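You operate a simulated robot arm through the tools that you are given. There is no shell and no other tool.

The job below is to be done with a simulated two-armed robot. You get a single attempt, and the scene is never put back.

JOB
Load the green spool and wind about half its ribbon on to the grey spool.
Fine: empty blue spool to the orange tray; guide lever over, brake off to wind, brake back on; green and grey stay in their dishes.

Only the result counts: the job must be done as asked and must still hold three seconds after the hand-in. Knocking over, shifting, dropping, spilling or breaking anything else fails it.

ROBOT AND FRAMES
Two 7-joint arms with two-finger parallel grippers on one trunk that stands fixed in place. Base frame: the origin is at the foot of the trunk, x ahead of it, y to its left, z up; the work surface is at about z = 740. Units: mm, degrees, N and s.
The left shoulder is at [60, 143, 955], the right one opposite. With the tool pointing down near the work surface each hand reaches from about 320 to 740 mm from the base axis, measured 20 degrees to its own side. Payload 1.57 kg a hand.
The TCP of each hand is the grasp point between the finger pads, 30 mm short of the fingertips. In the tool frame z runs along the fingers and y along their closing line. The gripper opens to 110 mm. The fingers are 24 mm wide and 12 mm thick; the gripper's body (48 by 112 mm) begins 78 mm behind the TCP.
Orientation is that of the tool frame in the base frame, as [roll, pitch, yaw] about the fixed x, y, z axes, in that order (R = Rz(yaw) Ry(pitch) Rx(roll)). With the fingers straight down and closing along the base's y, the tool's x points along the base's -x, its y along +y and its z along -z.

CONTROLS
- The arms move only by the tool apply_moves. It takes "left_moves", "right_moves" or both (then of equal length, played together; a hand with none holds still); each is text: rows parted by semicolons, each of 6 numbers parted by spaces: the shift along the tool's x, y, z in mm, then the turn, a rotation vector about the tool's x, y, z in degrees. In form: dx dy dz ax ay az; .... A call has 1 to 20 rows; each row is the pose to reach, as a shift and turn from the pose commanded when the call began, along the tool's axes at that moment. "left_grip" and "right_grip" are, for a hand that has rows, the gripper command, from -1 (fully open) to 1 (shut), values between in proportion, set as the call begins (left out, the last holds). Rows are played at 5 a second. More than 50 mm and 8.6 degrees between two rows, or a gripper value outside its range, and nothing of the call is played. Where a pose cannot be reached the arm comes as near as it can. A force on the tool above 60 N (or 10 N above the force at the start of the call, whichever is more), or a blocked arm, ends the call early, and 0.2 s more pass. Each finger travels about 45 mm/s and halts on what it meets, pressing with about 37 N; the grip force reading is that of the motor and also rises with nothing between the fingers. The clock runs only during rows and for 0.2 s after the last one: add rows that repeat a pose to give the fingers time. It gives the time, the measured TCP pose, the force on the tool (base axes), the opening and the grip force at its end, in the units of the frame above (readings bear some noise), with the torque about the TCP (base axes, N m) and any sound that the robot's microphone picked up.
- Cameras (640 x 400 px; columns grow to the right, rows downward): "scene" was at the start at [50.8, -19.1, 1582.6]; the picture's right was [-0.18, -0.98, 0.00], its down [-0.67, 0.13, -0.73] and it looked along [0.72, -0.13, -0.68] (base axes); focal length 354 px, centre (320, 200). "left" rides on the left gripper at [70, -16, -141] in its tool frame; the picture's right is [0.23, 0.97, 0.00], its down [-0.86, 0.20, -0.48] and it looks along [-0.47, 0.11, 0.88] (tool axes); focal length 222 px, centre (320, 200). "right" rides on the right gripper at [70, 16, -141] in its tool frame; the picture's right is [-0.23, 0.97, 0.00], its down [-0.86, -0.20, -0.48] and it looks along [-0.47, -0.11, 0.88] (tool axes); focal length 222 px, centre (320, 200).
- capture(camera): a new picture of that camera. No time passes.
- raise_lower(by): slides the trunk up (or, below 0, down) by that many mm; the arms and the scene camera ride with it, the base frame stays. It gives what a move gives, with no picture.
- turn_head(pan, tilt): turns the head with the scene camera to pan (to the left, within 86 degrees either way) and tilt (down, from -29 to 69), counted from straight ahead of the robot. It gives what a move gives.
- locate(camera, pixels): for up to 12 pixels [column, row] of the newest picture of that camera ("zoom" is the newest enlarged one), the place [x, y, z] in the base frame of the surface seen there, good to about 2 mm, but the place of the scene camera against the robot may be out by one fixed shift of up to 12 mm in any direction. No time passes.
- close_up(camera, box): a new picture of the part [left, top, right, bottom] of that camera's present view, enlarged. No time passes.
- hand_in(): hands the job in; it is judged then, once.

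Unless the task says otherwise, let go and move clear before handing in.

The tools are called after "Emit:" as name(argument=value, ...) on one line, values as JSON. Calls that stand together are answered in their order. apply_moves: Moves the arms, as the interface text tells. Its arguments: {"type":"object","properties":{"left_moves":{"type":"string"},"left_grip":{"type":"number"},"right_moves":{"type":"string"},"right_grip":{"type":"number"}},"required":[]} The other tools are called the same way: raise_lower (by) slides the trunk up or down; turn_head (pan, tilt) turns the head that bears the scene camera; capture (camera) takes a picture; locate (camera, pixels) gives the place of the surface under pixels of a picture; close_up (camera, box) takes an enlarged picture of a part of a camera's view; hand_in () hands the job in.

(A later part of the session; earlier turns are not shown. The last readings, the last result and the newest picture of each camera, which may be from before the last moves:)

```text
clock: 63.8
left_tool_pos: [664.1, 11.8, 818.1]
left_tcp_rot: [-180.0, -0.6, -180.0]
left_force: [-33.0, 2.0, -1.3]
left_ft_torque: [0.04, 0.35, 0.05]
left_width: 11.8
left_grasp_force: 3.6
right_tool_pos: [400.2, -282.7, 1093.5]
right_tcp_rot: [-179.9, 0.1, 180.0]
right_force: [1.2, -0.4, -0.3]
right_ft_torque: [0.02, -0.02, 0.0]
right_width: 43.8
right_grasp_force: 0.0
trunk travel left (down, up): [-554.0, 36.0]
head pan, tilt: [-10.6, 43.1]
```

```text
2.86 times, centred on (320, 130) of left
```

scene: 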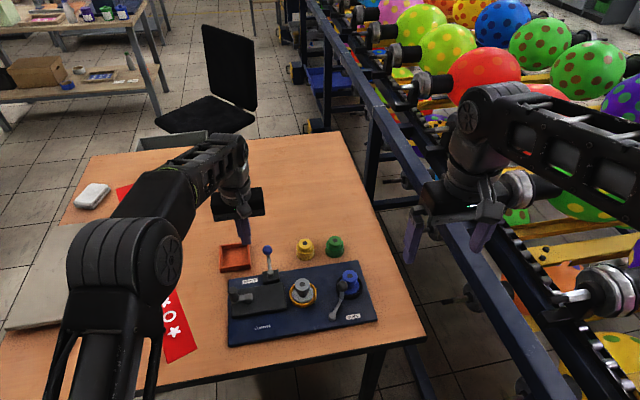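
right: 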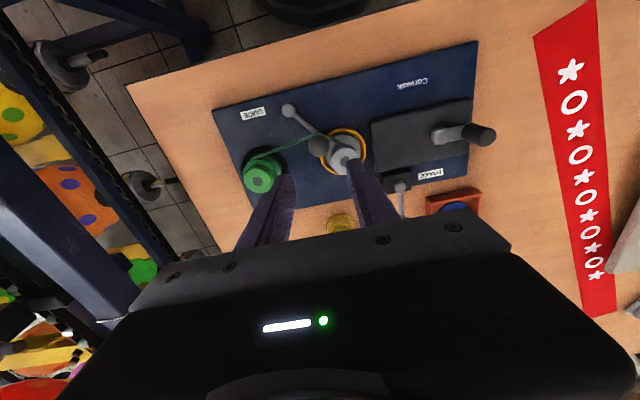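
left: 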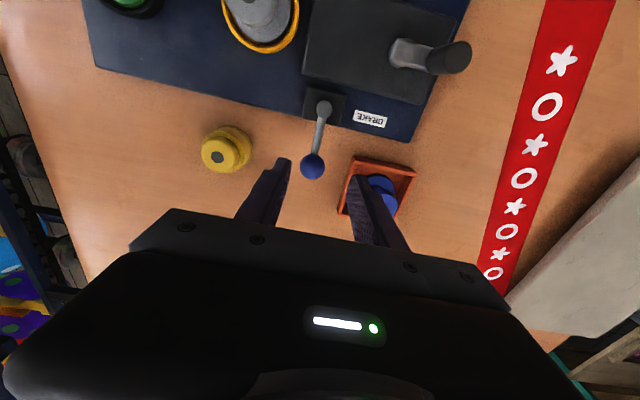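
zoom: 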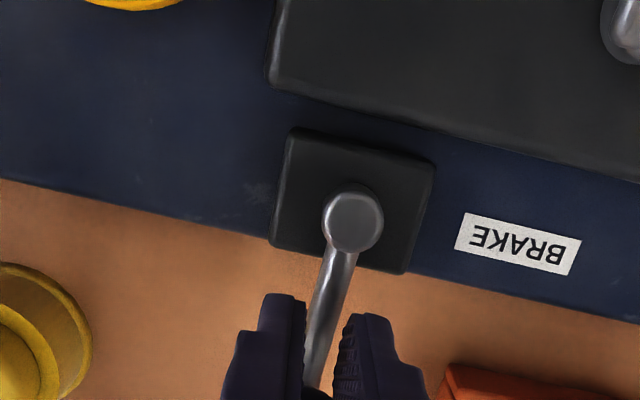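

The hand only reached x=670 and the fingers closed beside the ball, wedging with 33 N. I'll open right away and back off.

Emit:
apply_moves(left_moves="0 0 0 0 0 0; 0 0 0 0 0 0; 0 0 0 0 0 0; 0 0 -20 0 0 0; 5 0 -50 0 0 0; 5 0 -50 0 0 0", left_grip=0.1)

Emit:
capture(camera="left")

Emit:
close_up(camera="scene", box=[200, 220, 400, 345])

```text
clock: 65.2
left_tool_pos: [663.4, 13.0, 870.3]
left_tcp_rot: [179.9, 0.1, 180.0]
left_force: [0.6, 0.0, 0.4]
left_ft_torque: [-0.03, 0.02, -0.01]
left_width: 49.4
left_grasp_force: 0.1
right_tool_pos: [403.1, -282.8, 1091.4]
right_tcp_rot: [179.9, -0.1, 179.9]
right_force: [0.1, -0.3, -0.1]
right_ft_torque: [0.01, 0.0, 0.0]
right_width: 43.9
right_grasp_force: 0.2
trunk travel left (down, up): [-554.0, 36.0]
head pan, tilt: [-10.6, 43.1]
```

```text
taken
```

left: 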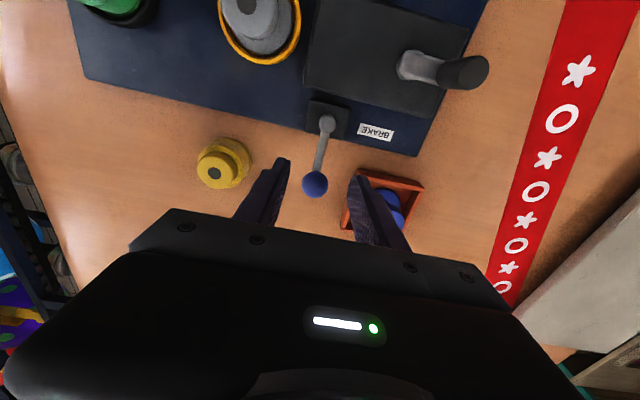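

```text
3.20 times, centred on (300, 282) of scene
```

zoom: 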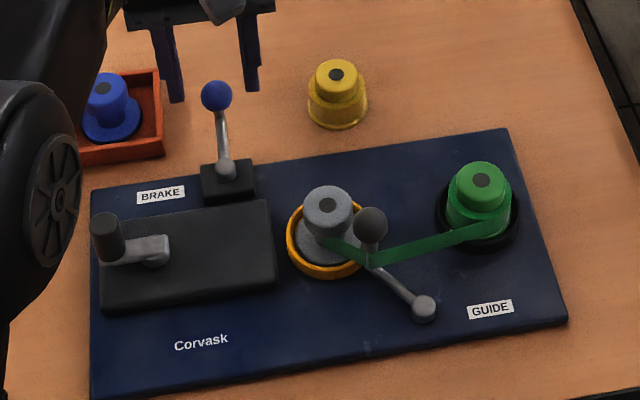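

The lever is unchanged. I'll tilt the left hand 12° outward to gain reach, then come down around the ball at TCP ≈(682,12.5,823).

Emit:
apply_moves(left_moves="-6 0 0 0 -6 0; -18.6 -0.5 0 0 -12 0; -18.6 -0.5 15 0 -12 0; -18.6 -0.5 32 0 -12 0; -18.6 -0.5 47 0 -12 0; -18.6 -0.5 47 0 -12 0")

Emit:
close_up(camera="left", box=[220, 60, 420, 220])

Emit:
locate(camera="zoom", pixels=[[310, 300], [310, 330], [320, 270], [330, 200]])

```text
clock: 66.6
left_tool_pos: [684.7, 11.1, 819.5]
left_tcp_rot: [180.0, 12.0, 180.0]
left_force: [0.5, 0.1, -0.5]
left_ft_torque: [0.02, -0.03, 0.0]
left_width: 49.3
left_grasp_force: 0.0
right_tool_pos: [403.2, -281.8, 1091.1]
right_tcp_rot: [-180.0, 0.1, -180.0]
right_force: [0.4, -0.8, -0.5]
right_ft_torque: [0.03, 0.01, -0.01]
right_width: 44.2
right_grasp_force: 0.1
trunk travel left (down, up): [-554.0, 36.0]
head pan, tilt: [-10.6, 43.1]
```

```text
2.50 times, centred on (320, 140) of left
```

zoom: 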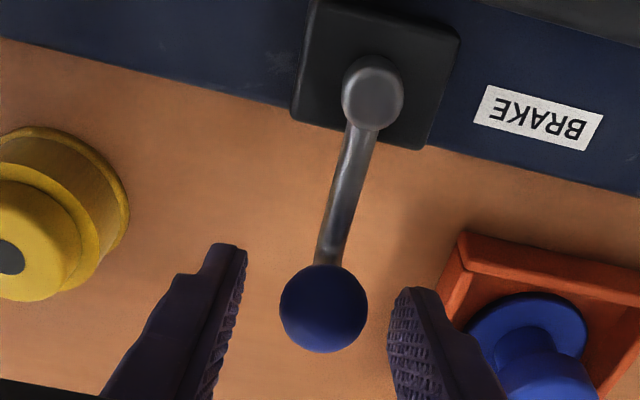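

```text
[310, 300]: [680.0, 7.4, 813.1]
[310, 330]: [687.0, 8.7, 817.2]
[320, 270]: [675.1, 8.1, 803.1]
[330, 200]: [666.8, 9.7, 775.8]
```

The ball at (324,310) sits between the fingers. I'll close on it.

Emit:
apply_moves(left_moves="0 0 0 0 0 0; 0 0 0 0 0 0; 0 0 0 0 0 0; 0 0 0 0 0 0", left_grip=0.8)

Emit:
close_up(camera="left", box=[220, 60, 420, 220])

```text
clock: 67.6
left_tool_pos: [686.7, 12.0, 819.9]
left_tcp_rot: [179.8, 12.0, 180.0]
left_force: [0.1, 1.4, -0.4]
left_ft_torque: [-0.01, -0.04, -0.04]
left_width: 26.8
left_grasp_force: 37.3
right_tool_pos: [404.3, -283.3, 1091.2]
right_tcp_rot: [179.9, 0.0, -180.0]
right_force: [0.6, 0.4, 0.3]
right_ft_torque: [-0.03, 0.04, 0.01]
right_width: 43.8
right_grasp_force: 0.1
trunk travel left (down, up): [-554.0, 36.0]
head pan, tilt: [-10.6, 43.1]
```

```text
2.50 times, centred on (320, 140) of left
```

zoom: 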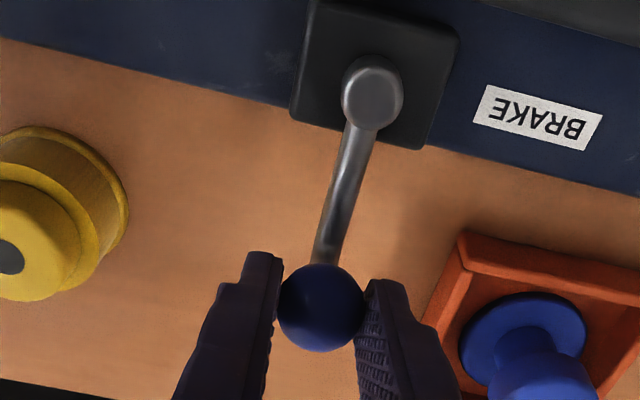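

The ball is held (26.8 mm). I'll test a small swing of about 6 mm toward +y and read the resistance.

Emit:
apply_moves(left_moves="0 3 0 0 0 0; 0 6 0 0 0 0; 0 6 0 0 0 0")

```text
clock: 68.4
left_tool_pos: [686.5, 14.0, 820.1]
left_tcp_rot: [-179.8, 12.0, 179.9]
left_force: [4.6, -21.4, -1.4]
left_ft_torque: [-0.4, -0.42, 0.16]
left_width: 27.1
left_grasp_force: 37.5
right_tool_pos: [404.8, -285.0, 1090.8]
right_tcp_rot: [179.8, 0.0, 179.9]
right_force: [0.3, -0.2, -0.7]
right_ft_torque: [0.0, 0.02, 0.01]
right_width: 44.1
right_grasp_force: 0.0
trunk travel left (down, up): [-554.0, 36.0]
head pan, tilt: [-10.6, 43.1]
```

+y meets a stop (21 N), so the lever must swing toward −y. I'll move it along the arc to about −20° and read forces.

Emit:
apply_moves(left_moves="0 -6 0 0 0 0; 0.9 -15.9 -0.2 0 0 0; 3.3 -25.5 -0.7 0 0 0; 3.3 -25.5 -0.7 0 0 0")

Emit:
close_up(camera="left", box=[220, 60, 420, 220])

```text
clock: 69.4
left_tool_pos: [682.1, -7.3, 820.3]
left_tcp_rot: [-179.9, 12.1, -180.0]
left_force: [0.5, 4.0, 0.2]
left_ft_torque: [0.03, -0.36, -0.23]
left_width: 26.8
left_grasp_force: 36.6
right_tool_pos: [403.7, -281.9, 1090.6]
right_tcp_rot: [180.0, 0.0, 180.0]
right_force: [0.4, 0.3, -0.5]
right_ft_torque: [0.0, 0.03, 0.0]
right_width: 44.0
right_grasp_force: 0.1
trunk travel left (down, up): [-554.0, 36.0]
head pan, tilt: [-10.6, 43.1]
```

```text
2.50 times, centred on (320, 140) of left
```

zoom: 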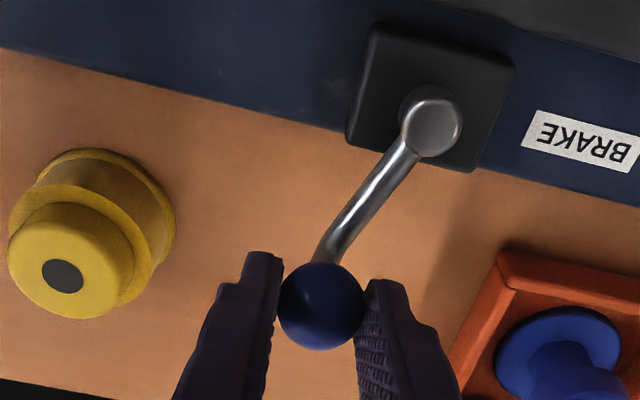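

The brake swings freely toward −y (≈4 N). I'll continue to about −50°.

Emit:
apply_moves(left_moves="4.1 -9 -0.9 0 0 0; 9.7 -17.1 -2 0 0 0; 16.6 -24.2 -3.5 0 0 0; 16.6 -24.2 -3.5 0 0 0")

Emit:
close_up(camera="left", box=[220, 60, 420, 220])

```text
clock: 70.4
left_tool_pos: [669.5, -27.4, 821.0]
left_tcp_rot: [180.0, 12.3, -179.8]
left_force: [20.6, 16.5, 2.7]
left_ft_torque: [0.3, -0.72, -0.05]
left_width: 26.8
left_grasp_force: 37.2
right_tool_pos: [406.0, -282.5, 1091.7]
right_tcp_rot: [-180.0, -0.1, 180.0]
right_force: [-0.3, 0.1, -0.1]
right_ft_torque: [-0.01, -0.02, -0.01]
right_width: 44.1
right_grasp_force: 0.1
trunk travel left (down, up): [-554.0, 36.0]
head pan, tilt: [-10.6, 43.1]
```

```text
2.50 times, centred on (320, 140) of left
```

zoom: 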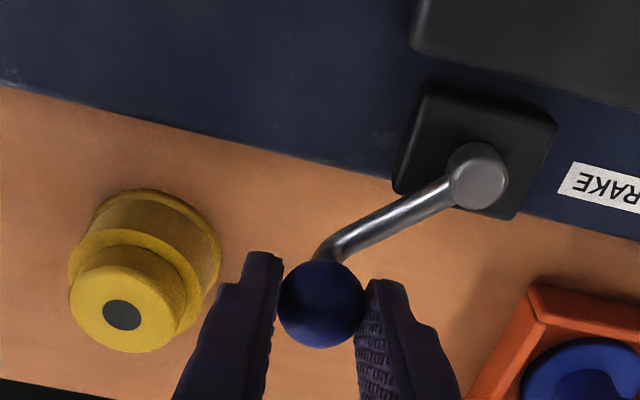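

A stop is reached at about −45° (26 N), so the brake should be off. I'll release and withdraw up.

Emit:
apply_moves(left_moves="-2 2 0 0 0 0; -2 2 0 0 0 0; -2 2 0 0 0 0; -2 2 0 0 0 0", left_grip=0.2)

Emit:
apply_moves(left_moves="0 0 -15 0 0 0; 0 0 -40 0 0 0; 0 0 -75 0 0 0; 0 0 -100 0 0 0; 0 0 -100 0 0 0")

Emit:
close_up(camera="scene", box=[200, 220, 400, 345])

Emit:
capture(camera="left")

```text
clock: 71.4
left_tool_pos: [665.4, -30.7, 821.1]
left_tcp_rot: [180.0, 12.0, -179.9]
left_force: [0.1, 0.7, -0.6]
left_ft_torque: [0.0, 0.0, 0.0]
left_width: 44.0
left_grasp_force: 0.0
right_tool_pos: [403.0, -282.4, 1091.4]
right_tcp_rot: [179.9, 0.0, -180.0]
right_force: [-0.6, -0.5, -0.1]
right_ft_torque: [0.04, -0.01, -0.01]
right_width: 43.9
right_grasp_force: 0.1
trunk travel left (down, up): [-554.0, 36.0]
head pan, tilt: [-10.6, 43.1]
```

```text
clock: 72.6
left_tool_pos: [645.8, -29.6, 921.1]
left_tcp_rot: [-180.0, 12.2, -180.0]
left_force: [0.3, 0.2, 0.3]
left_ft_torque: [-0.01, 0.0, 0.02]
left_width: 43.9
left_grasp_force: 0.0
right_tool_pos: [403.1, -283.9, 1091.2]
right_tcp_rot: [-180.0, 0.0, 180.0]
right_force: [-1.1, 0.4, 0.4]
right_ft_torque: [0.04, -0.03, -0.03]
right_width: 44.1
right_grasp_force: 0.0
trunk travel left (down, up): [-554.0, 36.0]
head pan, tilt: [-10.6, 43.1]
```

```text
3.20 times, centred on (300, 282) of scene
```

zoom: 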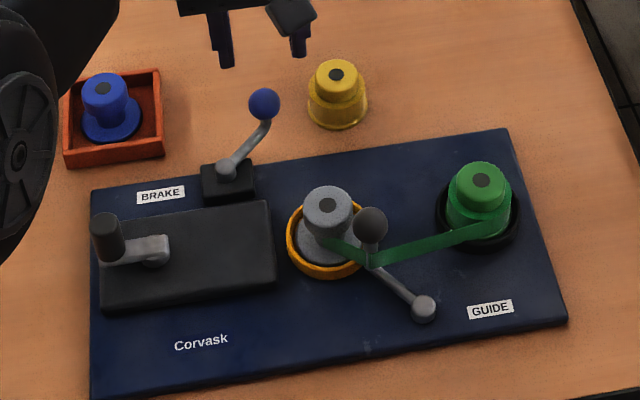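

```text
taken
```

left: 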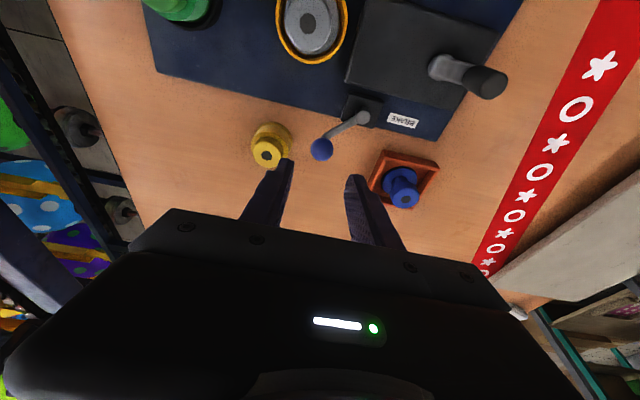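

The brake lever now rests at −45°. Next I'll bring the left hand above the crank handle, upright, and locate it accurately.

Emit:
apply_moves(left_moves="20 25 0 0 3 0; 40 55 0 0 6 0; 60 85 0 0 9 0; 75 112 2 0 12 0; 82.6 130 4 0 12 0; 82.6 130 4 0 12 0", left_grip=0)

Emit:
capture(camera="left")

Emit:
close_up(camera="left", box=[220, 60, 420, 200])

```text
clock: 74.0
left_tool_pos: [566.8, 99.8, 897.0]
left_tcp_rot: [-179.9, 0.0, -179.9]
left_force: [0.3, -0.2, 0.4]
left_ft_torque: [0.01, 0.02, 0.0]
left_width: 55.0
left_grasp_force: 0.1
right_tool_pos: [403.9, -282.2, 1091.0]
right_tcp_rot: [-179.9, 0.1, 179.9]
right_force: [-0.2, -0.4, 0.5]
right_ft_torque: [0.01, -0.03, 0.0]
right_width: 44.1
right_grasp_force: 0.1
trunk travel left (down, up): [-554.0, 36.0]
head pan, tilt: [-10.6, 43.1]
```

```text
taken
```

left: 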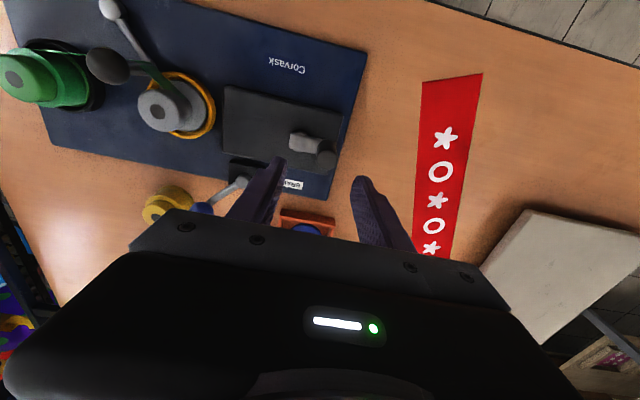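

```text
2.86 times, centred on (320, 130) of left
```

zoom: 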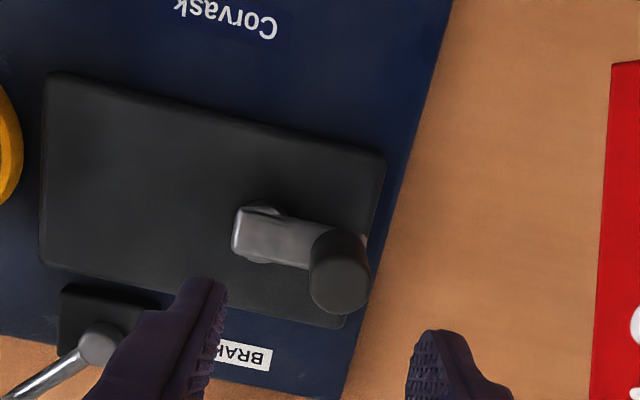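

Emit:
locate(camera="zoom", pixels=[[340, 285], [340, 310], [315, 285], [365, 285], [340, 262], [240, 230], [258, 235], [300, 240], [265, 210], [235, 250], [258, 262], [364, 245]])

```text
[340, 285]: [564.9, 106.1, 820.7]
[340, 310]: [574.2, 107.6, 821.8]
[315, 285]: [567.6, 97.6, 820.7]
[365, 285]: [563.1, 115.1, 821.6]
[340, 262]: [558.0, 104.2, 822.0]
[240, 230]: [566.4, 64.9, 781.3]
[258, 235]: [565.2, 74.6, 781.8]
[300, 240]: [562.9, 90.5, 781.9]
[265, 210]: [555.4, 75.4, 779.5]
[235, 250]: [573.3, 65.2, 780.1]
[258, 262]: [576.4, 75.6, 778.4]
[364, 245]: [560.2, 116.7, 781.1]
```

The handle is centred at (565.5,106), top z=822, with the pivot boss near (566,75.5), so radius ≈30.5 mm. I'll lower around the handle and close.

Emit:
apply_moves(left_moves="1.3 6.2 20 0 0 0; 1.3 6.2 45 0 0 0; 1.3 6.2 65 0 0 0; 1.3 6.2 80 0 0 0; 1.3 6.2 80 0 0 0")

Emit:
apply_moves(left_moves="0 0 0 0 0 0; 0 0 0 0 0 0; 0 0 0 0 0 0; 0 0 0 0 0 0; 0 0 0 0 0 0", left_grip=0.8)

Emit:
close_up(camera="left", box=[220, 60, 420, 220])

```text
clock: 75.2
left_tool_pos: [565.7, 107.1, 819.7]
left_tcp_rot: [-180.0, -0.1, -180.0]
left_force: [0.0, -0.4, -0.4]
left_ft_torque: [-0.03, -0.02, -0.03]
left_width: 54.6
left_grasp_force: 0.2
right_tool_pos: [403.7, -282.7, 1091.8]
right_tcp_rot: [180.0, 0.1, -180.0]
right_force: [-0.4, -0.5, -1.3]
right_ft_torque: [0.0, -0.02, 0.01]
right_width: 44.2
right_grasp_force: 0.2
trunk travel left (down, up): [-554.0, 36.0]
head pan, tilt: [-10.6, 43.1]
```

```text
clock: 76.4
left_tool_pos: [564.2, 108.0, 818.0]
left_tcp_rot: [-179.9, 0.1, 180.0]
left_force: [0.7, 3.4, 0.1]
left_ft_torque: [-0.54, 0.03, 0.01]
left_width: 22.5
left_grasp_force: 35.0
right_tool_pos: [404.4, -282.6, 1091.0]
right_tcp_rot: [180.0, 0.0, -180.0]
right_force: [-0.4, 0.8, -0.3]
right_ft_torque: [-0.04, 0.0, 0.04]
right_width: 44.0
right_grasp_force: 0.0
trunk travel left (down, up): [-554.0, 36.0]
head pan, tilt: [-10.6, 43.1]
```

```text
2.50 times, centred on (320, 140) of left
```

zoom: 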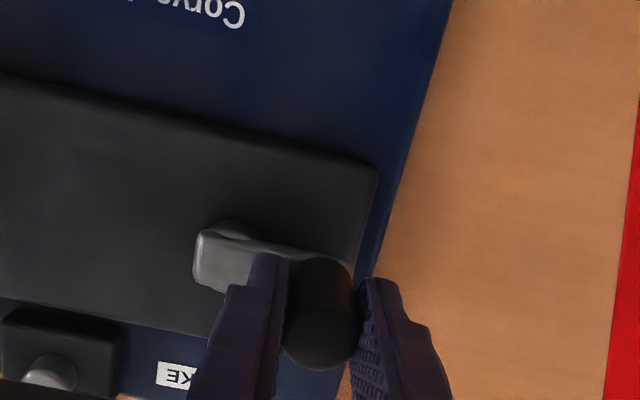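

The handle is gripped (22.5 mm). I'll test a clockwise (from above) turn of about 50° and check force and ribbon.

Emit:
apply_moves(left_moves="-5.4 -0.5 0 0 0 0; -10.6 -1.9 0 0 0 0; -15.5 -4.2 0 0 0 0; -19.9 -7.3 0 0 0 0; -23.7 -11.1 0 0 0 0")

Emit:
close_up(camera="left", box=[220, 60, 420, 220])

Emit:
close_up(camera="scene", box=[270, 250, 370, 320])

```text
clock: 77.6
left_tool_pos: [586.9, 92.1, 819.7]
left_tcp_rot: [-179.8, 0.2, 179.9]
left_force: [-0.8, 0.7, -0.2]
left_ft_torque: [0.0, -0.03, 0.02]
left_width: 10.8
left_grasp_force: 0.1
right_tool_pos: [403.3, -283.6, 1092.3]
right_tcp_rot: [-179.9, -0.1, 179.9]
right_force: [-0.8, -0.3, -0.2]
right_ft_torque: [-0.01, 0.0, -0.03]
right_width: 43.8
right_grasp_force: 0.2
trunk travel left (down, up): [-554.0, 36.0]
head pan, tilt: [-10.6, 43.1]
```

```text
2.50 times, centred on (320, 140) of left
```

zoom: 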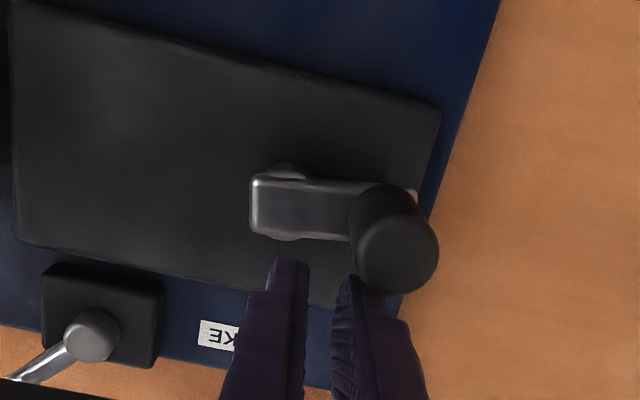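

```text
5.71 times, centred on (320, 285) of scene
```

zoom: 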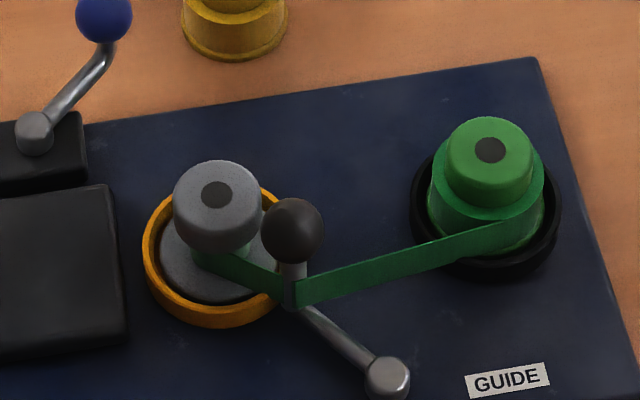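

The fingers slid off the handle (friction alone didn't turn it). I'll check where the crank arm is now.

Emit:
close_up(camera="left", box=[220, 60, 420, 220])

Emit:
locate(camera="zoom", pixels=[[397, 250], [375, 255], [425, 255], [260, 205], [290, 210], [330, 210], [290, 170], [285, 240], [413, 192], [400, 275]])

```text
2.50 times, centred on (320, 140) of left
```

zoom: 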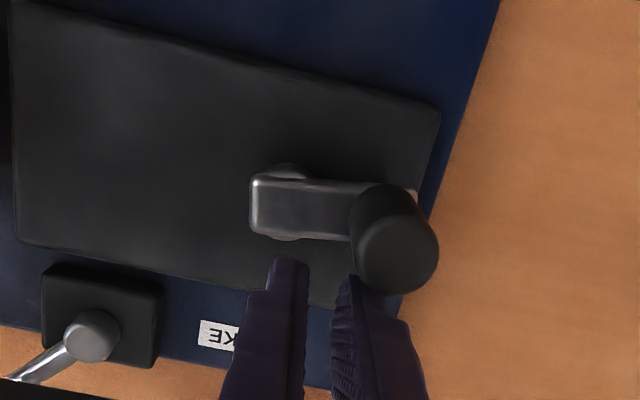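

```text
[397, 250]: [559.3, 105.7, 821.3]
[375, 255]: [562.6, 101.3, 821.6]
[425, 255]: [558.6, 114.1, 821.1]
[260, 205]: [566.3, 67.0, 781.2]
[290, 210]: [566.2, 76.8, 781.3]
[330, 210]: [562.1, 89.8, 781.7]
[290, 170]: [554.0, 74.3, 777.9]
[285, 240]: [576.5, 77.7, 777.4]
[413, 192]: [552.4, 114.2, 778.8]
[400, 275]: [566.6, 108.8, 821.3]
```

The handle moved about 10° counter-clockwise to (560,107) when the fingers slid off, so that direction may be the free one. I'll lift, turn the hand 90° so the fingers straddle the handle tangentially, and hover above it.

Emit:
apply_moves(left_moves="0 0 -20 0 0 0; 0 0 -45 0 0 0; 4 2 -70 0 0 8; 8 4 -70 0 0 16; 12 6 -70 0 0 24; 16 8 -70 0 0 32; 20 10 -70 0 0 40; 24 12 -70 0 0 48; 27 14 -70 0 0 56; 27 15 -70 0 0 64; 27 15 -70 0 0 72; 27 15 -70 0 0 80; 27 15 -70 0 0 88; 27 15 -70 0 0 90; 27 15 -70 0 0 90", left_grip=0)

Emit:
capture(camera="left")

Emit:
close_up(camera="left", box=[220, 60, 420, 220])

```text
clock: 80.8
left_tool_pos: [559.8, 108.9, 888.6]
left_tcp_rot: [-180.0, 0.0, 89.9]
left_force: [-0.1, 0.9, -0.5]
left_ft_torque: [0.0, 0.01, 0.0]
left_width: 55.1
left_grasp_force: 0.0
right_tool_pos: [404.9, -282.4, 1091.9]
right_tcp_rot: [180.0, 0.0, -179.9]
right_force: [-0.5, -0.2, -0.2]
right_ft_torque: [0.01, 0.0, -0.01]
right_width: 44.0
right_grasp_force: 0.0
trunk travel left (down, up): [-554.0, 36.0]
head pan, tilt: [-10.6, 43.1]
```

```text
taken
```

left: 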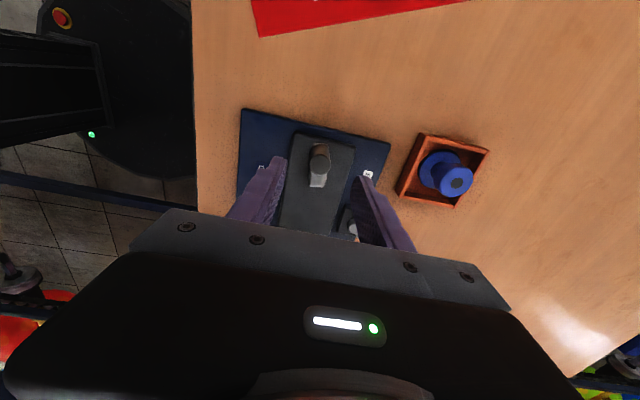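

```text
2.50 times, centred on (320, 140) of left
```

zoom: 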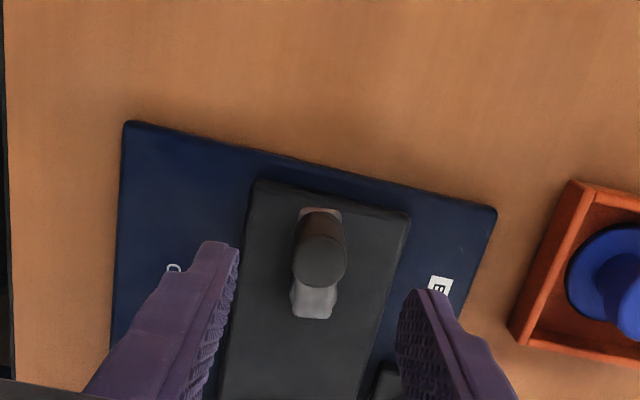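

The hand is now turned with fingers straddling along x; the handle top is at (322,262) in the zoom. I'll locate it, then lower.

Emit:
locate(camera="zoom", pixels=[[322, 262], [322, 280], [300, 262], [344, 262], [313, 312], [315, 298]])

Emit:
apply_moves(left_moves="0 0 20 0 0 0; 0 0 45 0 0 0; 0 0 60 0 0 0; 0 0 71 0 0 0; 0 0 71 0 0 0")

Emit:
apply_moves(left_moves="0 0 0 0 0 0; 0 0 0 0 0 0; 0 0 0 0 0 0; 0 0 0 0 0 0; 0 0 0 0 0 0", left_grip=0.8)

Emit:
close_up(camera="left", box=[220, 60, 420, 220])

```text
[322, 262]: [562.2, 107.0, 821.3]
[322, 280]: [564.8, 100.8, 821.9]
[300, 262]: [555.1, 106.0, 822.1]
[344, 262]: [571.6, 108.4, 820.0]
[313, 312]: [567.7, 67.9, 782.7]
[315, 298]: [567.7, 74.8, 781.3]
```

```text
clock: 82.0
left_tool_pos: [560.1, 111.2, 818.3]
left_tcp_rot: [-180.0, 0.0, 90.1]
left_force: [0.3, -0.7, 0.0]
left_ft_torque: [0.0, 0.0, 0.02]
left_width: 55.0
left_grasp_force: 0.1
right_tool_pos: [404.1, -281.7, 1091.2]
right_tcp_rot: [180.0, 0.1, -179.9]
right_force: [0.5, -0.2, -0.5]
right_ft_torque: [0.01, 0.02, 0.05]
right_width: 43.9
right_grasp_force: 0.0
trunk travel left (down, up): [-554.0, 36.0]
head pan, tilt: [-10.6, 43.1]
```

```text
clock: 83.2
left_tool_pos: [561.9, 109.5, 818.3]
left_tcp_rot: [-180.0, 0.0, 89.9]
left_force: [0.2, 0.3, 0.2]
left_ft_torque: [0.0, -0.01, 0.0]
left_width: 22.1
left_grasp_force: 35.1
right_tool_pos: [405.1, -282.7, 1092.2]
right_tcp_rot: [179.9, 0.0, 179.9]
right_force: [1.2, -0.5, -0.2]
right_ft_torque: [0.01, 0.0, 0.02]
right_width: 44.1
right_grasp_force: 0.1
trunk travel left (down, up): [-554.0, 36.0]
head pan, tilt: [-10.6, 43.1]
```

```text
2.50 times, centred on (320, 140) of left
```

zoom: 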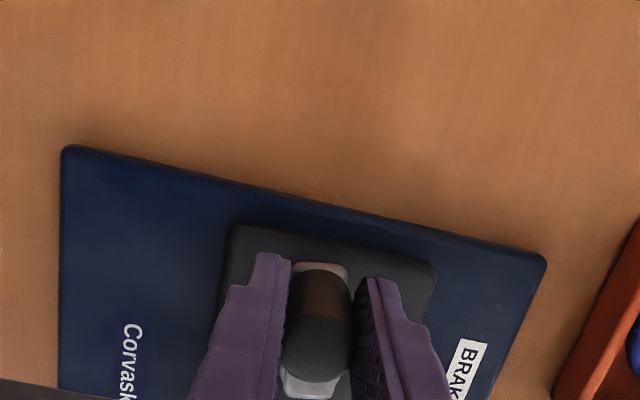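

The handle is gripped with the closing line tangential. I'll first probe 6 mm clockwise (+x) and read the force.

Emit:
apply_moves(left_moves="0.3 3 0 0 0 0; 0.5 6 0 0 0 0; 0.5 6 0 0 0 0")

```text
clock: 84.0
left_tool_pos: [567.2, 111.0, 817.3]
left_tcp_rot: [-180.0, 0.0, 90.0]
left_force: [0.0, 0.7, 0.8]
left_ft_torque: [-0.09, -0.01, 0.0]
left_width: 22.2
left_grasp_force: 34.8
right_tool_pos: [402.9, -283.5, 1091.9]
right_tcp_rot: [180.0, 0.0, -180.0]
right_force: [0.3, 0.1, 0.8]
right_ft_torque: [0.01, 0.02, -0.03]
right_width: 44.1
right_grasp_force: 0.0
trunk travel left (down, up): [-554.0, 36.0]
head pan, tilt: [-10.6, 43.1]
```

It turns freely clockwise to 90°. I'll continue clockwise to about 40° and check forces and the spools.

Emit:
apply_moves(left_moves="-0.5 5.6 0 0 0 0; -1.9 10.9 0 0 0 0; -4.3 16 0 0 0 0; -7.5 20.6 0 0 0 0; -11.4 24.5 0 0 0 0; -11.4 24.5 0 0 0 0")

Emit:
close_up(camera="left", box=[220, 60, 420, 220])

Emit:
close_up(camera="scene", box=[270, 250, 370, 320])

```text
clock: 85.4
left_tool_pos: [591.6, 104.0, 817.5]
left_tcp_rot: [-180.0, -0.2, 90.1]
left_force: [-7.0, 21.3, 0.4]
left_ft_torque: [0.62, 0.01, 0.04]
left_width: 22.2
left_grasp_force: 34.4
right_tool_pos: [404.3, -280.3, 1092.6]
right_tcp_rot: [-179.9, -0.1, -180.0]
right_force: [-0.7, 0.3, 0.1]
right_ft_torque: [0.0, -0.01, 0.0]
right_width: 44.0
right_grasp_force: 0.0
trunk travel left (down, up): [-554.0, 36.0]
head pan, tilt: [-10.6, 43.1]
```

```text
2.50 times, centred on (320, 140) of left
```

zoom: 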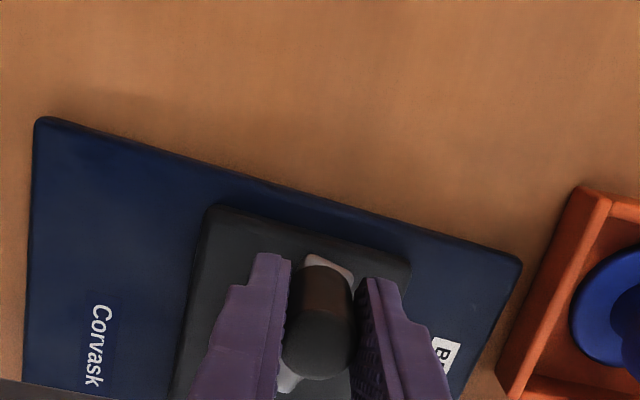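

```text
5.71 times, centred on (320, 285) of scene
```

zoom: 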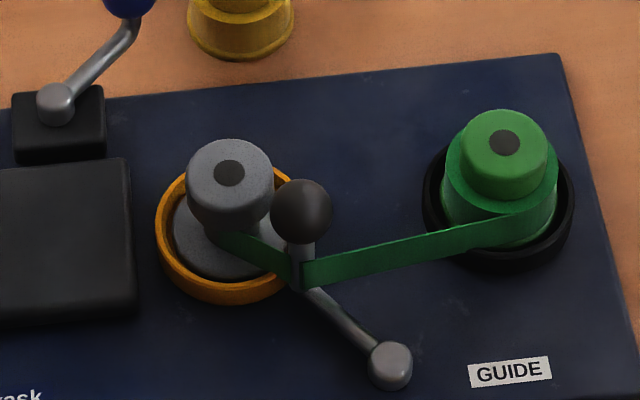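

The board itself seems to have shifted in the scene view (brake block moved from (35,133) to (57,103)), and there's a 21 N side force. I'll stop, release the handle, rise and measure.

Emit:
apply_moves(left_moves="0 0 0 0 0 0; 0 0 0 0 0 0; 0 0 0 0 0 0; 0 0 -20 0 0 0; 0 0 -50 0 0 0; 0 0 -90 0 0 0; 0 0 -90 0 0 0", left_grip=0)

Emit:
capture(camera="scene")

Emit:
close_up(camera="scene", box=[210, 225, 390, 350])

Emit:
capture(camera="left")

```text
clock: 87.0
left_tool_pos: [590.6, 99.7, 905.0]
left_tcp_rot: [-180.0, 0.1, 90.0]
left_force: [0.7, 0.3, 0.2]
left_ft_torque: [-0.01, -0.01, 0.05]
left_width: 55.1
left_grasp_force: 0.0
right_tool_pos: [403.9, -282.0, 1091.1]
right_tcp_rot: [-179.9, 0.0, 179.9]
right_force: [-0.2, 0.3, -0.9]
right_ft_torque: [0.03, 0.01, -0.01]
right_width: 43.9
right_grasp_force: 0.0
trunk travel left (down, up): [-554.0, 36.0]
head pan, tilt: [-10.6, 43.1]
```

```text
taken
```

scene: 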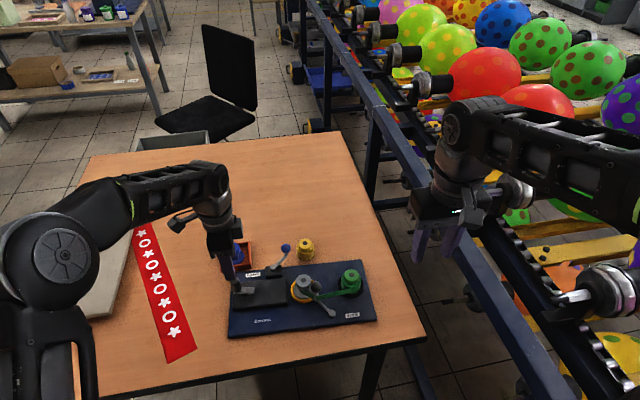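

```text
3.20 times, centred on (300, 288) of scene
```

zoom: 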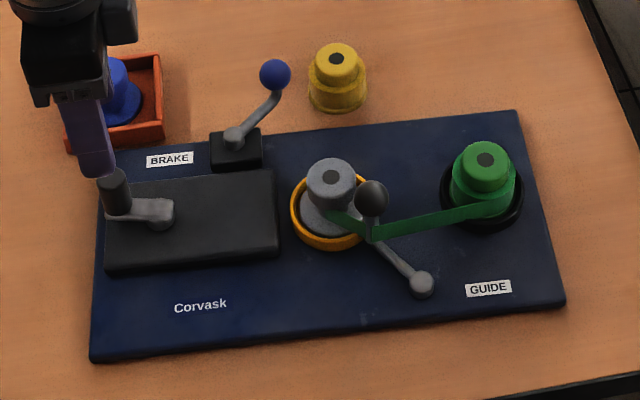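

```text
taken
```

left: 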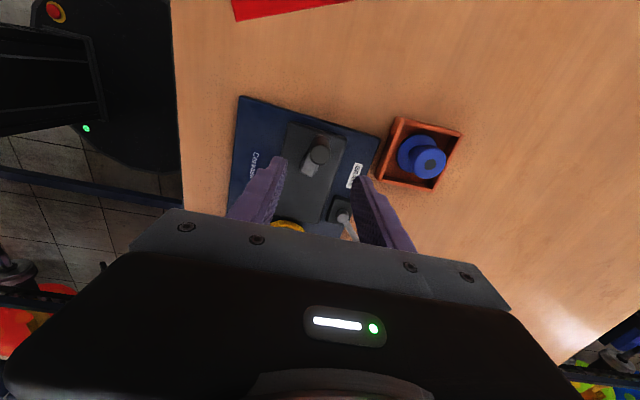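

The board slid a little (left end moved about 10 mm in +x and rotated ~3°) because the crank resisted clockwise turning. I'll measure the crank pose now before trying anything else.

Emit:
close_up(camera="left", box=[210, 80, 430, 240])

Emit:
locate(camera="zoom", pixels=[[318, 215], [318, 235], [290, 252], [297, 262], [355, 168], [85, 50], [225, 130], [400, 175], [390, 345], [490, 160], [430, 265], [300, 160]])

```text
2.50 times, centred on (320, 160) of left
```

zoom: 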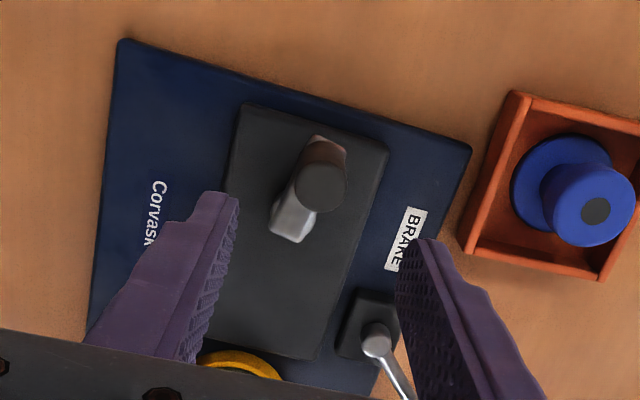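

```text
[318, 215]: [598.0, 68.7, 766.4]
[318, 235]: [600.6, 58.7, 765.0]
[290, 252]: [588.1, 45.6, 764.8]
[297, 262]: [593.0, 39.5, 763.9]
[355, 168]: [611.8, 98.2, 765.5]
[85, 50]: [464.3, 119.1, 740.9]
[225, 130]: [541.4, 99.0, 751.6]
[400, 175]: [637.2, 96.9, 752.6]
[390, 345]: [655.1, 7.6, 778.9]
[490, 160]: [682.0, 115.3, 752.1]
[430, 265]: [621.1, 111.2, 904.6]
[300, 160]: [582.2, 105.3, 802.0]
```

Emit:
locate(camera="zoom", pixels=[[322, 187], [300, 190], [343, 187], [322, 208], [285, 235], [303, 215], [315, 140], [272, 230], [245, 106], [386, 150], [318, 358], [467, 150]])

Emit:
locate(camera="zoom", pixels=[[122, 42], [463, 245], [508, 95], [600, 278], [377, 340], [370, 300], [415, 210], [397, 260], [98, 320], [310, 240], [275, 205]])

```text
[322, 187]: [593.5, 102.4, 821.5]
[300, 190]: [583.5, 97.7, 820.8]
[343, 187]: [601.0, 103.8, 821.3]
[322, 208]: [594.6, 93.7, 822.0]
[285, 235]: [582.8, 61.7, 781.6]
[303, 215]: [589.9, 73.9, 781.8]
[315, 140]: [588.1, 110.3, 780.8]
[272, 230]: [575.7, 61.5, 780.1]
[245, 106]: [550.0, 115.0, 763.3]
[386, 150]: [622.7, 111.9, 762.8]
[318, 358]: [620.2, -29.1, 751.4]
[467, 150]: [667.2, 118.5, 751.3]
```

```text
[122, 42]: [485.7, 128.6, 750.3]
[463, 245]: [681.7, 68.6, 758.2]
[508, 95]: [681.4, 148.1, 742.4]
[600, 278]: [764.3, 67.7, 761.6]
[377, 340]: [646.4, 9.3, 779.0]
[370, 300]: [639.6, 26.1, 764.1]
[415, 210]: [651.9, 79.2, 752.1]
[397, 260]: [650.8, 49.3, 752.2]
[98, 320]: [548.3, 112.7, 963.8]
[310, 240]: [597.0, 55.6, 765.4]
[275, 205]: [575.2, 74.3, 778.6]
```

The board shifted about 15 mm in +x at the brake end; the crank barely turned clockwise, while earlier it turned counter-clockwise with the board still. I'll regrip and try counter-clockwise gently, watching whether the board moves.

Emit:
apply_moves(left_moves="1 2 30 0 0 0; 1 2 60 0 0 0; 1 2 87 0 0 0; 1 2 87 0 0 0")

Emit:
apply_moves(left_moves="0 0 0 0 0 0; 0 0 0 0 0 0; 0 0 0 0 0 0; 0 0 0 0 0 0; 0 0 0 0 0 0", left_grip=0.7)

Emit:
apply_moves(left_moves="0.5 -3 0 0 0 0; 0.9 -5.6 0 0 0 0; 1 -8.5 0 0 0 0")

Emit:
close_up(camera="scene", box=[210, 225, 390, 350])

```text
clock: 88.0
left_tool_pos: [595.5, 103.0, 821.5]
left_tcp_rot: [-180.0, 0.0, 90.1]
left_force: [0.1, 0.1, -0.1]
left_ft_torque: [-0.01, -0.01, -0.03]
left_width: 55.0
left_grasp_force: 0.0
right_tool_pos: [403.1, -282.4, 1091.2]
right_tcp_rot: [180.0, 0.0, 180.0]
right_force: [-0.2, -0.8, -0.6]
right_ft_torque: [0.01, -0.01, 0.01]
right_width: 43.7
right_grasp_force: 0.1
trunk travel left (down, up): [-554.0, 36.0]
head pan, tilt: [-10.6, 43.1]
```

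```text
clock: 89.2
left_tool_pos: [592.4, 102.8, 820.5]
left_tcp_rot: [-179.9, 0.0, 90.0]
left_force: [-11.2, 1.4, -2.1]
left_ft_torque: [0.14, 0.1, 0.0]
left_width: 26.4
left_grasp_force: 5.3
right_tool_pos: [404.2, -284.0, 1091.5]
right_tcp_rot: [180.0, 0.0, -180.0]
right_force: [-0.4, 0.8, -0.1]
right_ft_torque: [-0.02, 0.01, 0.02]
right_width: 44.1
right_grasp_force: 0.1
trunk travel left (down, up): [-554.0, 36.0]
head pan, tilt: [-10.6, 43.1]
```

```text
clock: 90.0
left_tool_pos: [586.4, 102.8, 820.8]
left_tcp_rot: [179.8, 0.0, 90.0]
left_force: [0.5, 3.0, 0.9]
left_ft_torque: [-0.3, 0.43, 0.01]
left_width: 22.7
left_grasp_force: 30.9
right_tool_pos: [404.4, -281.5, 1092.2]
right_tcp_rot: [180.0, 0.0, 180.0]
right_force: [-0.5, 0.4, 0.0]
right_ft_torque: [-0.04, -0.01, 0.0]
right_width: 43.8
right_grasp_force: 0.0
trunk travel left (down, up): [-554.0, 36.0]
head pan, tilt: [-10.6, 43.1]
```

```text
3.20 times, centred on (300, 288) of scene
```

zoom: 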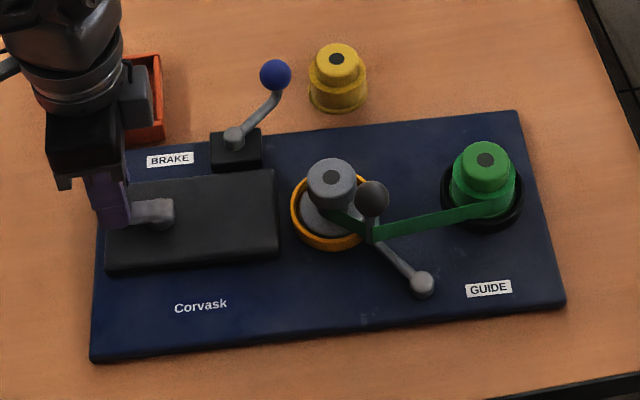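

The board didn't move and the crank turned counter-clockwise with almost no force. I'll continue counter-clockwise to about 136° while checking.

Emit:
apply_moves(left_moves="-0.2 -5.2 0 0 0 0; -1.2 -10.7 0 0 0 0; -3.2 -15.9 0 0 0 0; -6.1 -20.7 0 0 0 0; -9.8 -24.9 0 0 0 0")

Emit:
close_up(camera="scene", box=[210, 225, 390, 350])

Emit:
close_up(camera="left", box=[210, 80, 430, 240])

```text
clock: 91.2
left_tool_pos: [559.8, 90.5, 821.4]
left_tcp_rot: [-179.9, 0.0, 89.8]
left_force: [-2.0, 0.9, 7.6]
left_ft_torque: [0.52, 0.52, 0.0]
left_width: 22.2
left_grasp_force: 35.2
right_tool_pos: [402.5, -282.9, 1091.8]
right_tcp_rot: [-179.9, 0.0, 180.0]
right_force: [-0.1, 0.8, 0.1]
right_ft_torque: [0.0, -0.01, 0.0]
right_width: 44.0
right_grasp_force: 0.1
trunk travel left (down, up): [-554.0, 36.0]
head pan, tilt: [-10.6, 43.1]
```

```text
3.20 times, centred on (300, 288) of scene
```

zoom: 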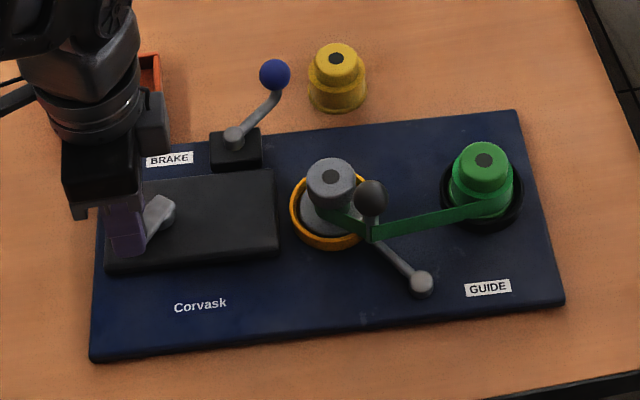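

```text
2.50 times, centred on (320, 160) of left
```

zoom: 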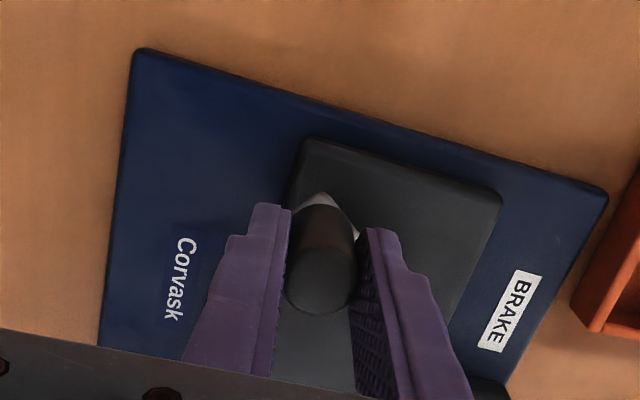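

The crank turned about 50° counter-clockwise with the board still and low forces. I'll continue along the circle with the same firm grip to about 226°.

Emit:
apply_moves(left_moves="-4.3 -3.5 0 0 0 0; -9.2 -6.2 0 0 0 0; -14.5 -8 0 0 0 0; -20 -8.9 0 0 0 0; -25.5 -8.8 0 0 0 0; -31 -7.8 0 0 0 0; -36.2 -5.8 0 0 0 0; -41 -2.9 0 0 0 0; -45.2 0.8 0 0 0 0")

Emit:
close_up(camera="scene", box=[210, 225, 390, 350])

Emit:
close_up(camera="left", box=[210, 80, 430, 240])

```text
clock: 93.2
left_tool_pos: [561.7, 48.1, 820.8]
left_tcp_rot: [-180.0, -0.1, 90.1]
left_force: [6.3, 7.1, 1.1]
left_ft_torque: [0.06, -0.62, 0.05]
left_width: 22.0
left_grasp_force: 34.8
right_tool_pos: [403.1, -283.1, 1091.7]
right_tcp_rot: [-180.0, 0.0, -180.0]
right_force: [0.7, 0.6, -0.5]
right_ft_torque: [0.0, -0.02, -0.02]
right_width: 43.8
right_grasp_force: 0.0
trunk travel left (down, up): [-554.0, 36.0]
head pan, tilt: [-10.6, 43.1]
```

```text
3.20 times, centred on (300, 288) of scene
```

zoom: 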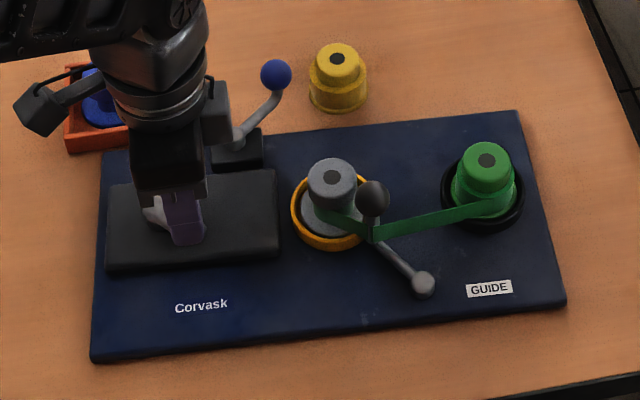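

```text
2.50 times, centred on (320, 160) of left
```

zoom: 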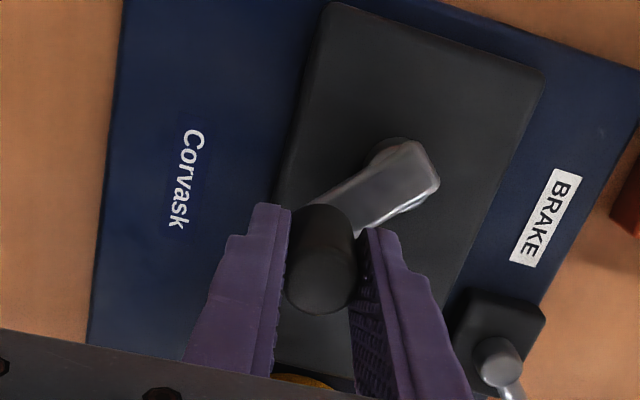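

The crank passed through 180° with the board steady. I'll zoom on the spools to see whether the ribbon is transferring.

Emit:
close_up(camera="scene", box=[280, 255, 370, 315])

Emit:
close_up(camera="left", box=[210, 80, 430, 240])

Emit:
locate(camera="zoom", pixels=[[425, 165], [400, 185], [375, 205], [437, 185], [400, 142], [395, 210], [320, 285], [495, 350], [385, 160]])

```text
6.67 times, centred on (325, 285) of scene
```

zoom: 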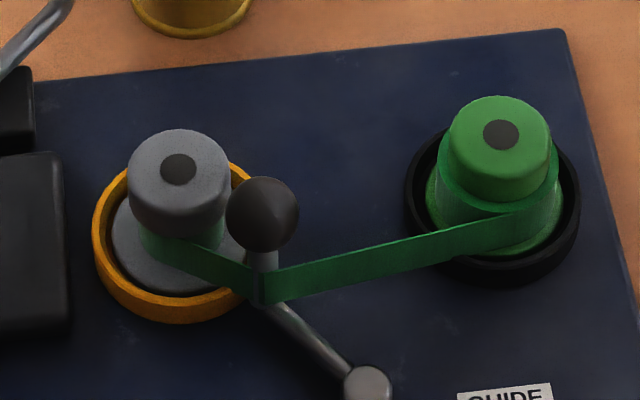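

```text
2.50 times, centred on (320, 160) of left
```

zoom: 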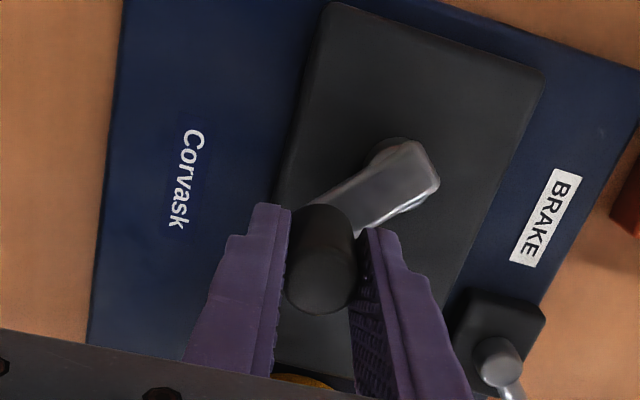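

```text
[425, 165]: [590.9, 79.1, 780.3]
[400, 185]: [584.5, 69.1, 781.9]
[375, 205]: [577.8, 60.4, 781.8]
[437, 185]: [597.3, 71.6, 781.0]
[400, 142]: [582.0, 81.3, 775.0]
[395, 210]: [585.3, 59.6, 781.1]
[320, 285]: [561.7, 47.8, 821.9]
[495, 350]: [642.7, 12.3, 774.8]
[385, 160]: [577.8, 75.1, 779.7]
```

The ribbon is winding: a green layer is on the grey core and the green roll has already shrunk. I'll look closely at both rolls to judge how much has transferred.

Emit:
close_up(camera="scene", box=[330, 260, 370, 300])

Emit:
close_up(camera="scene", box=[285, 265, 325, 305])

Emit:
capture(camera="right")

```text
10.00 times, centred on (350, 280) of scene
```

zoom: 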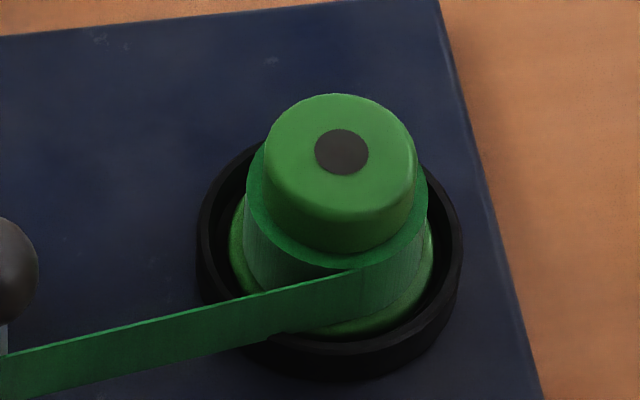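

```text
10.00 times, centred on (305, 285) of scene
```

zoom: 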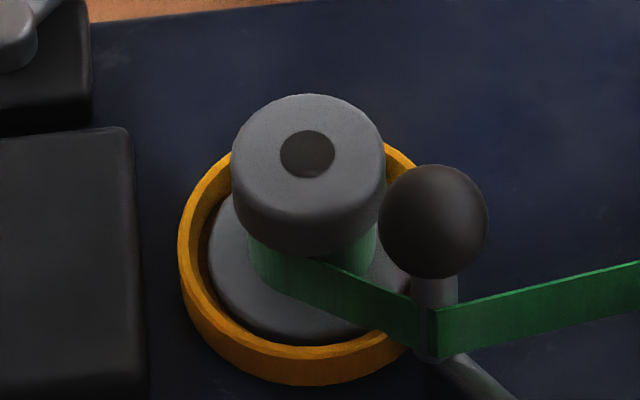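

```text
taken
```

right: 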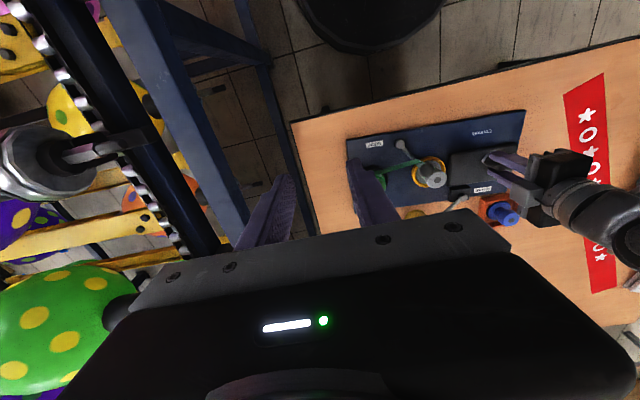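

I'll use yellow (full) and the pre-existing empty blue as references for full and empty roll radii.

Emit:
close_up(camera="scene", box=[285, 230, 325, 270])

Emit:
close_up(camera="scene", box=[220, 235, 260, 275])

```text
10.00 times, centred on (305, 250) of scene
```

zoom: 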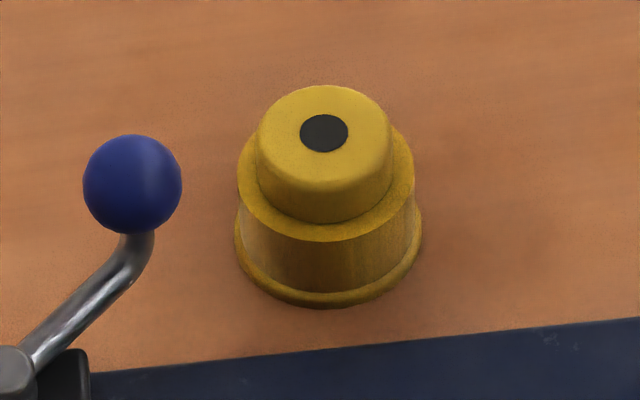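

```text
10.00 times, centred on (240, 255) of scene
```

zoom: 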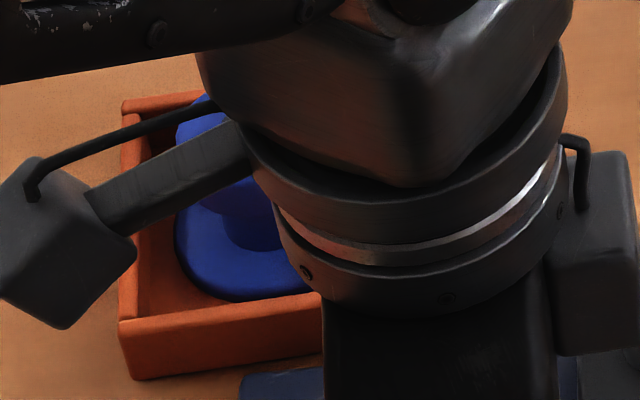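

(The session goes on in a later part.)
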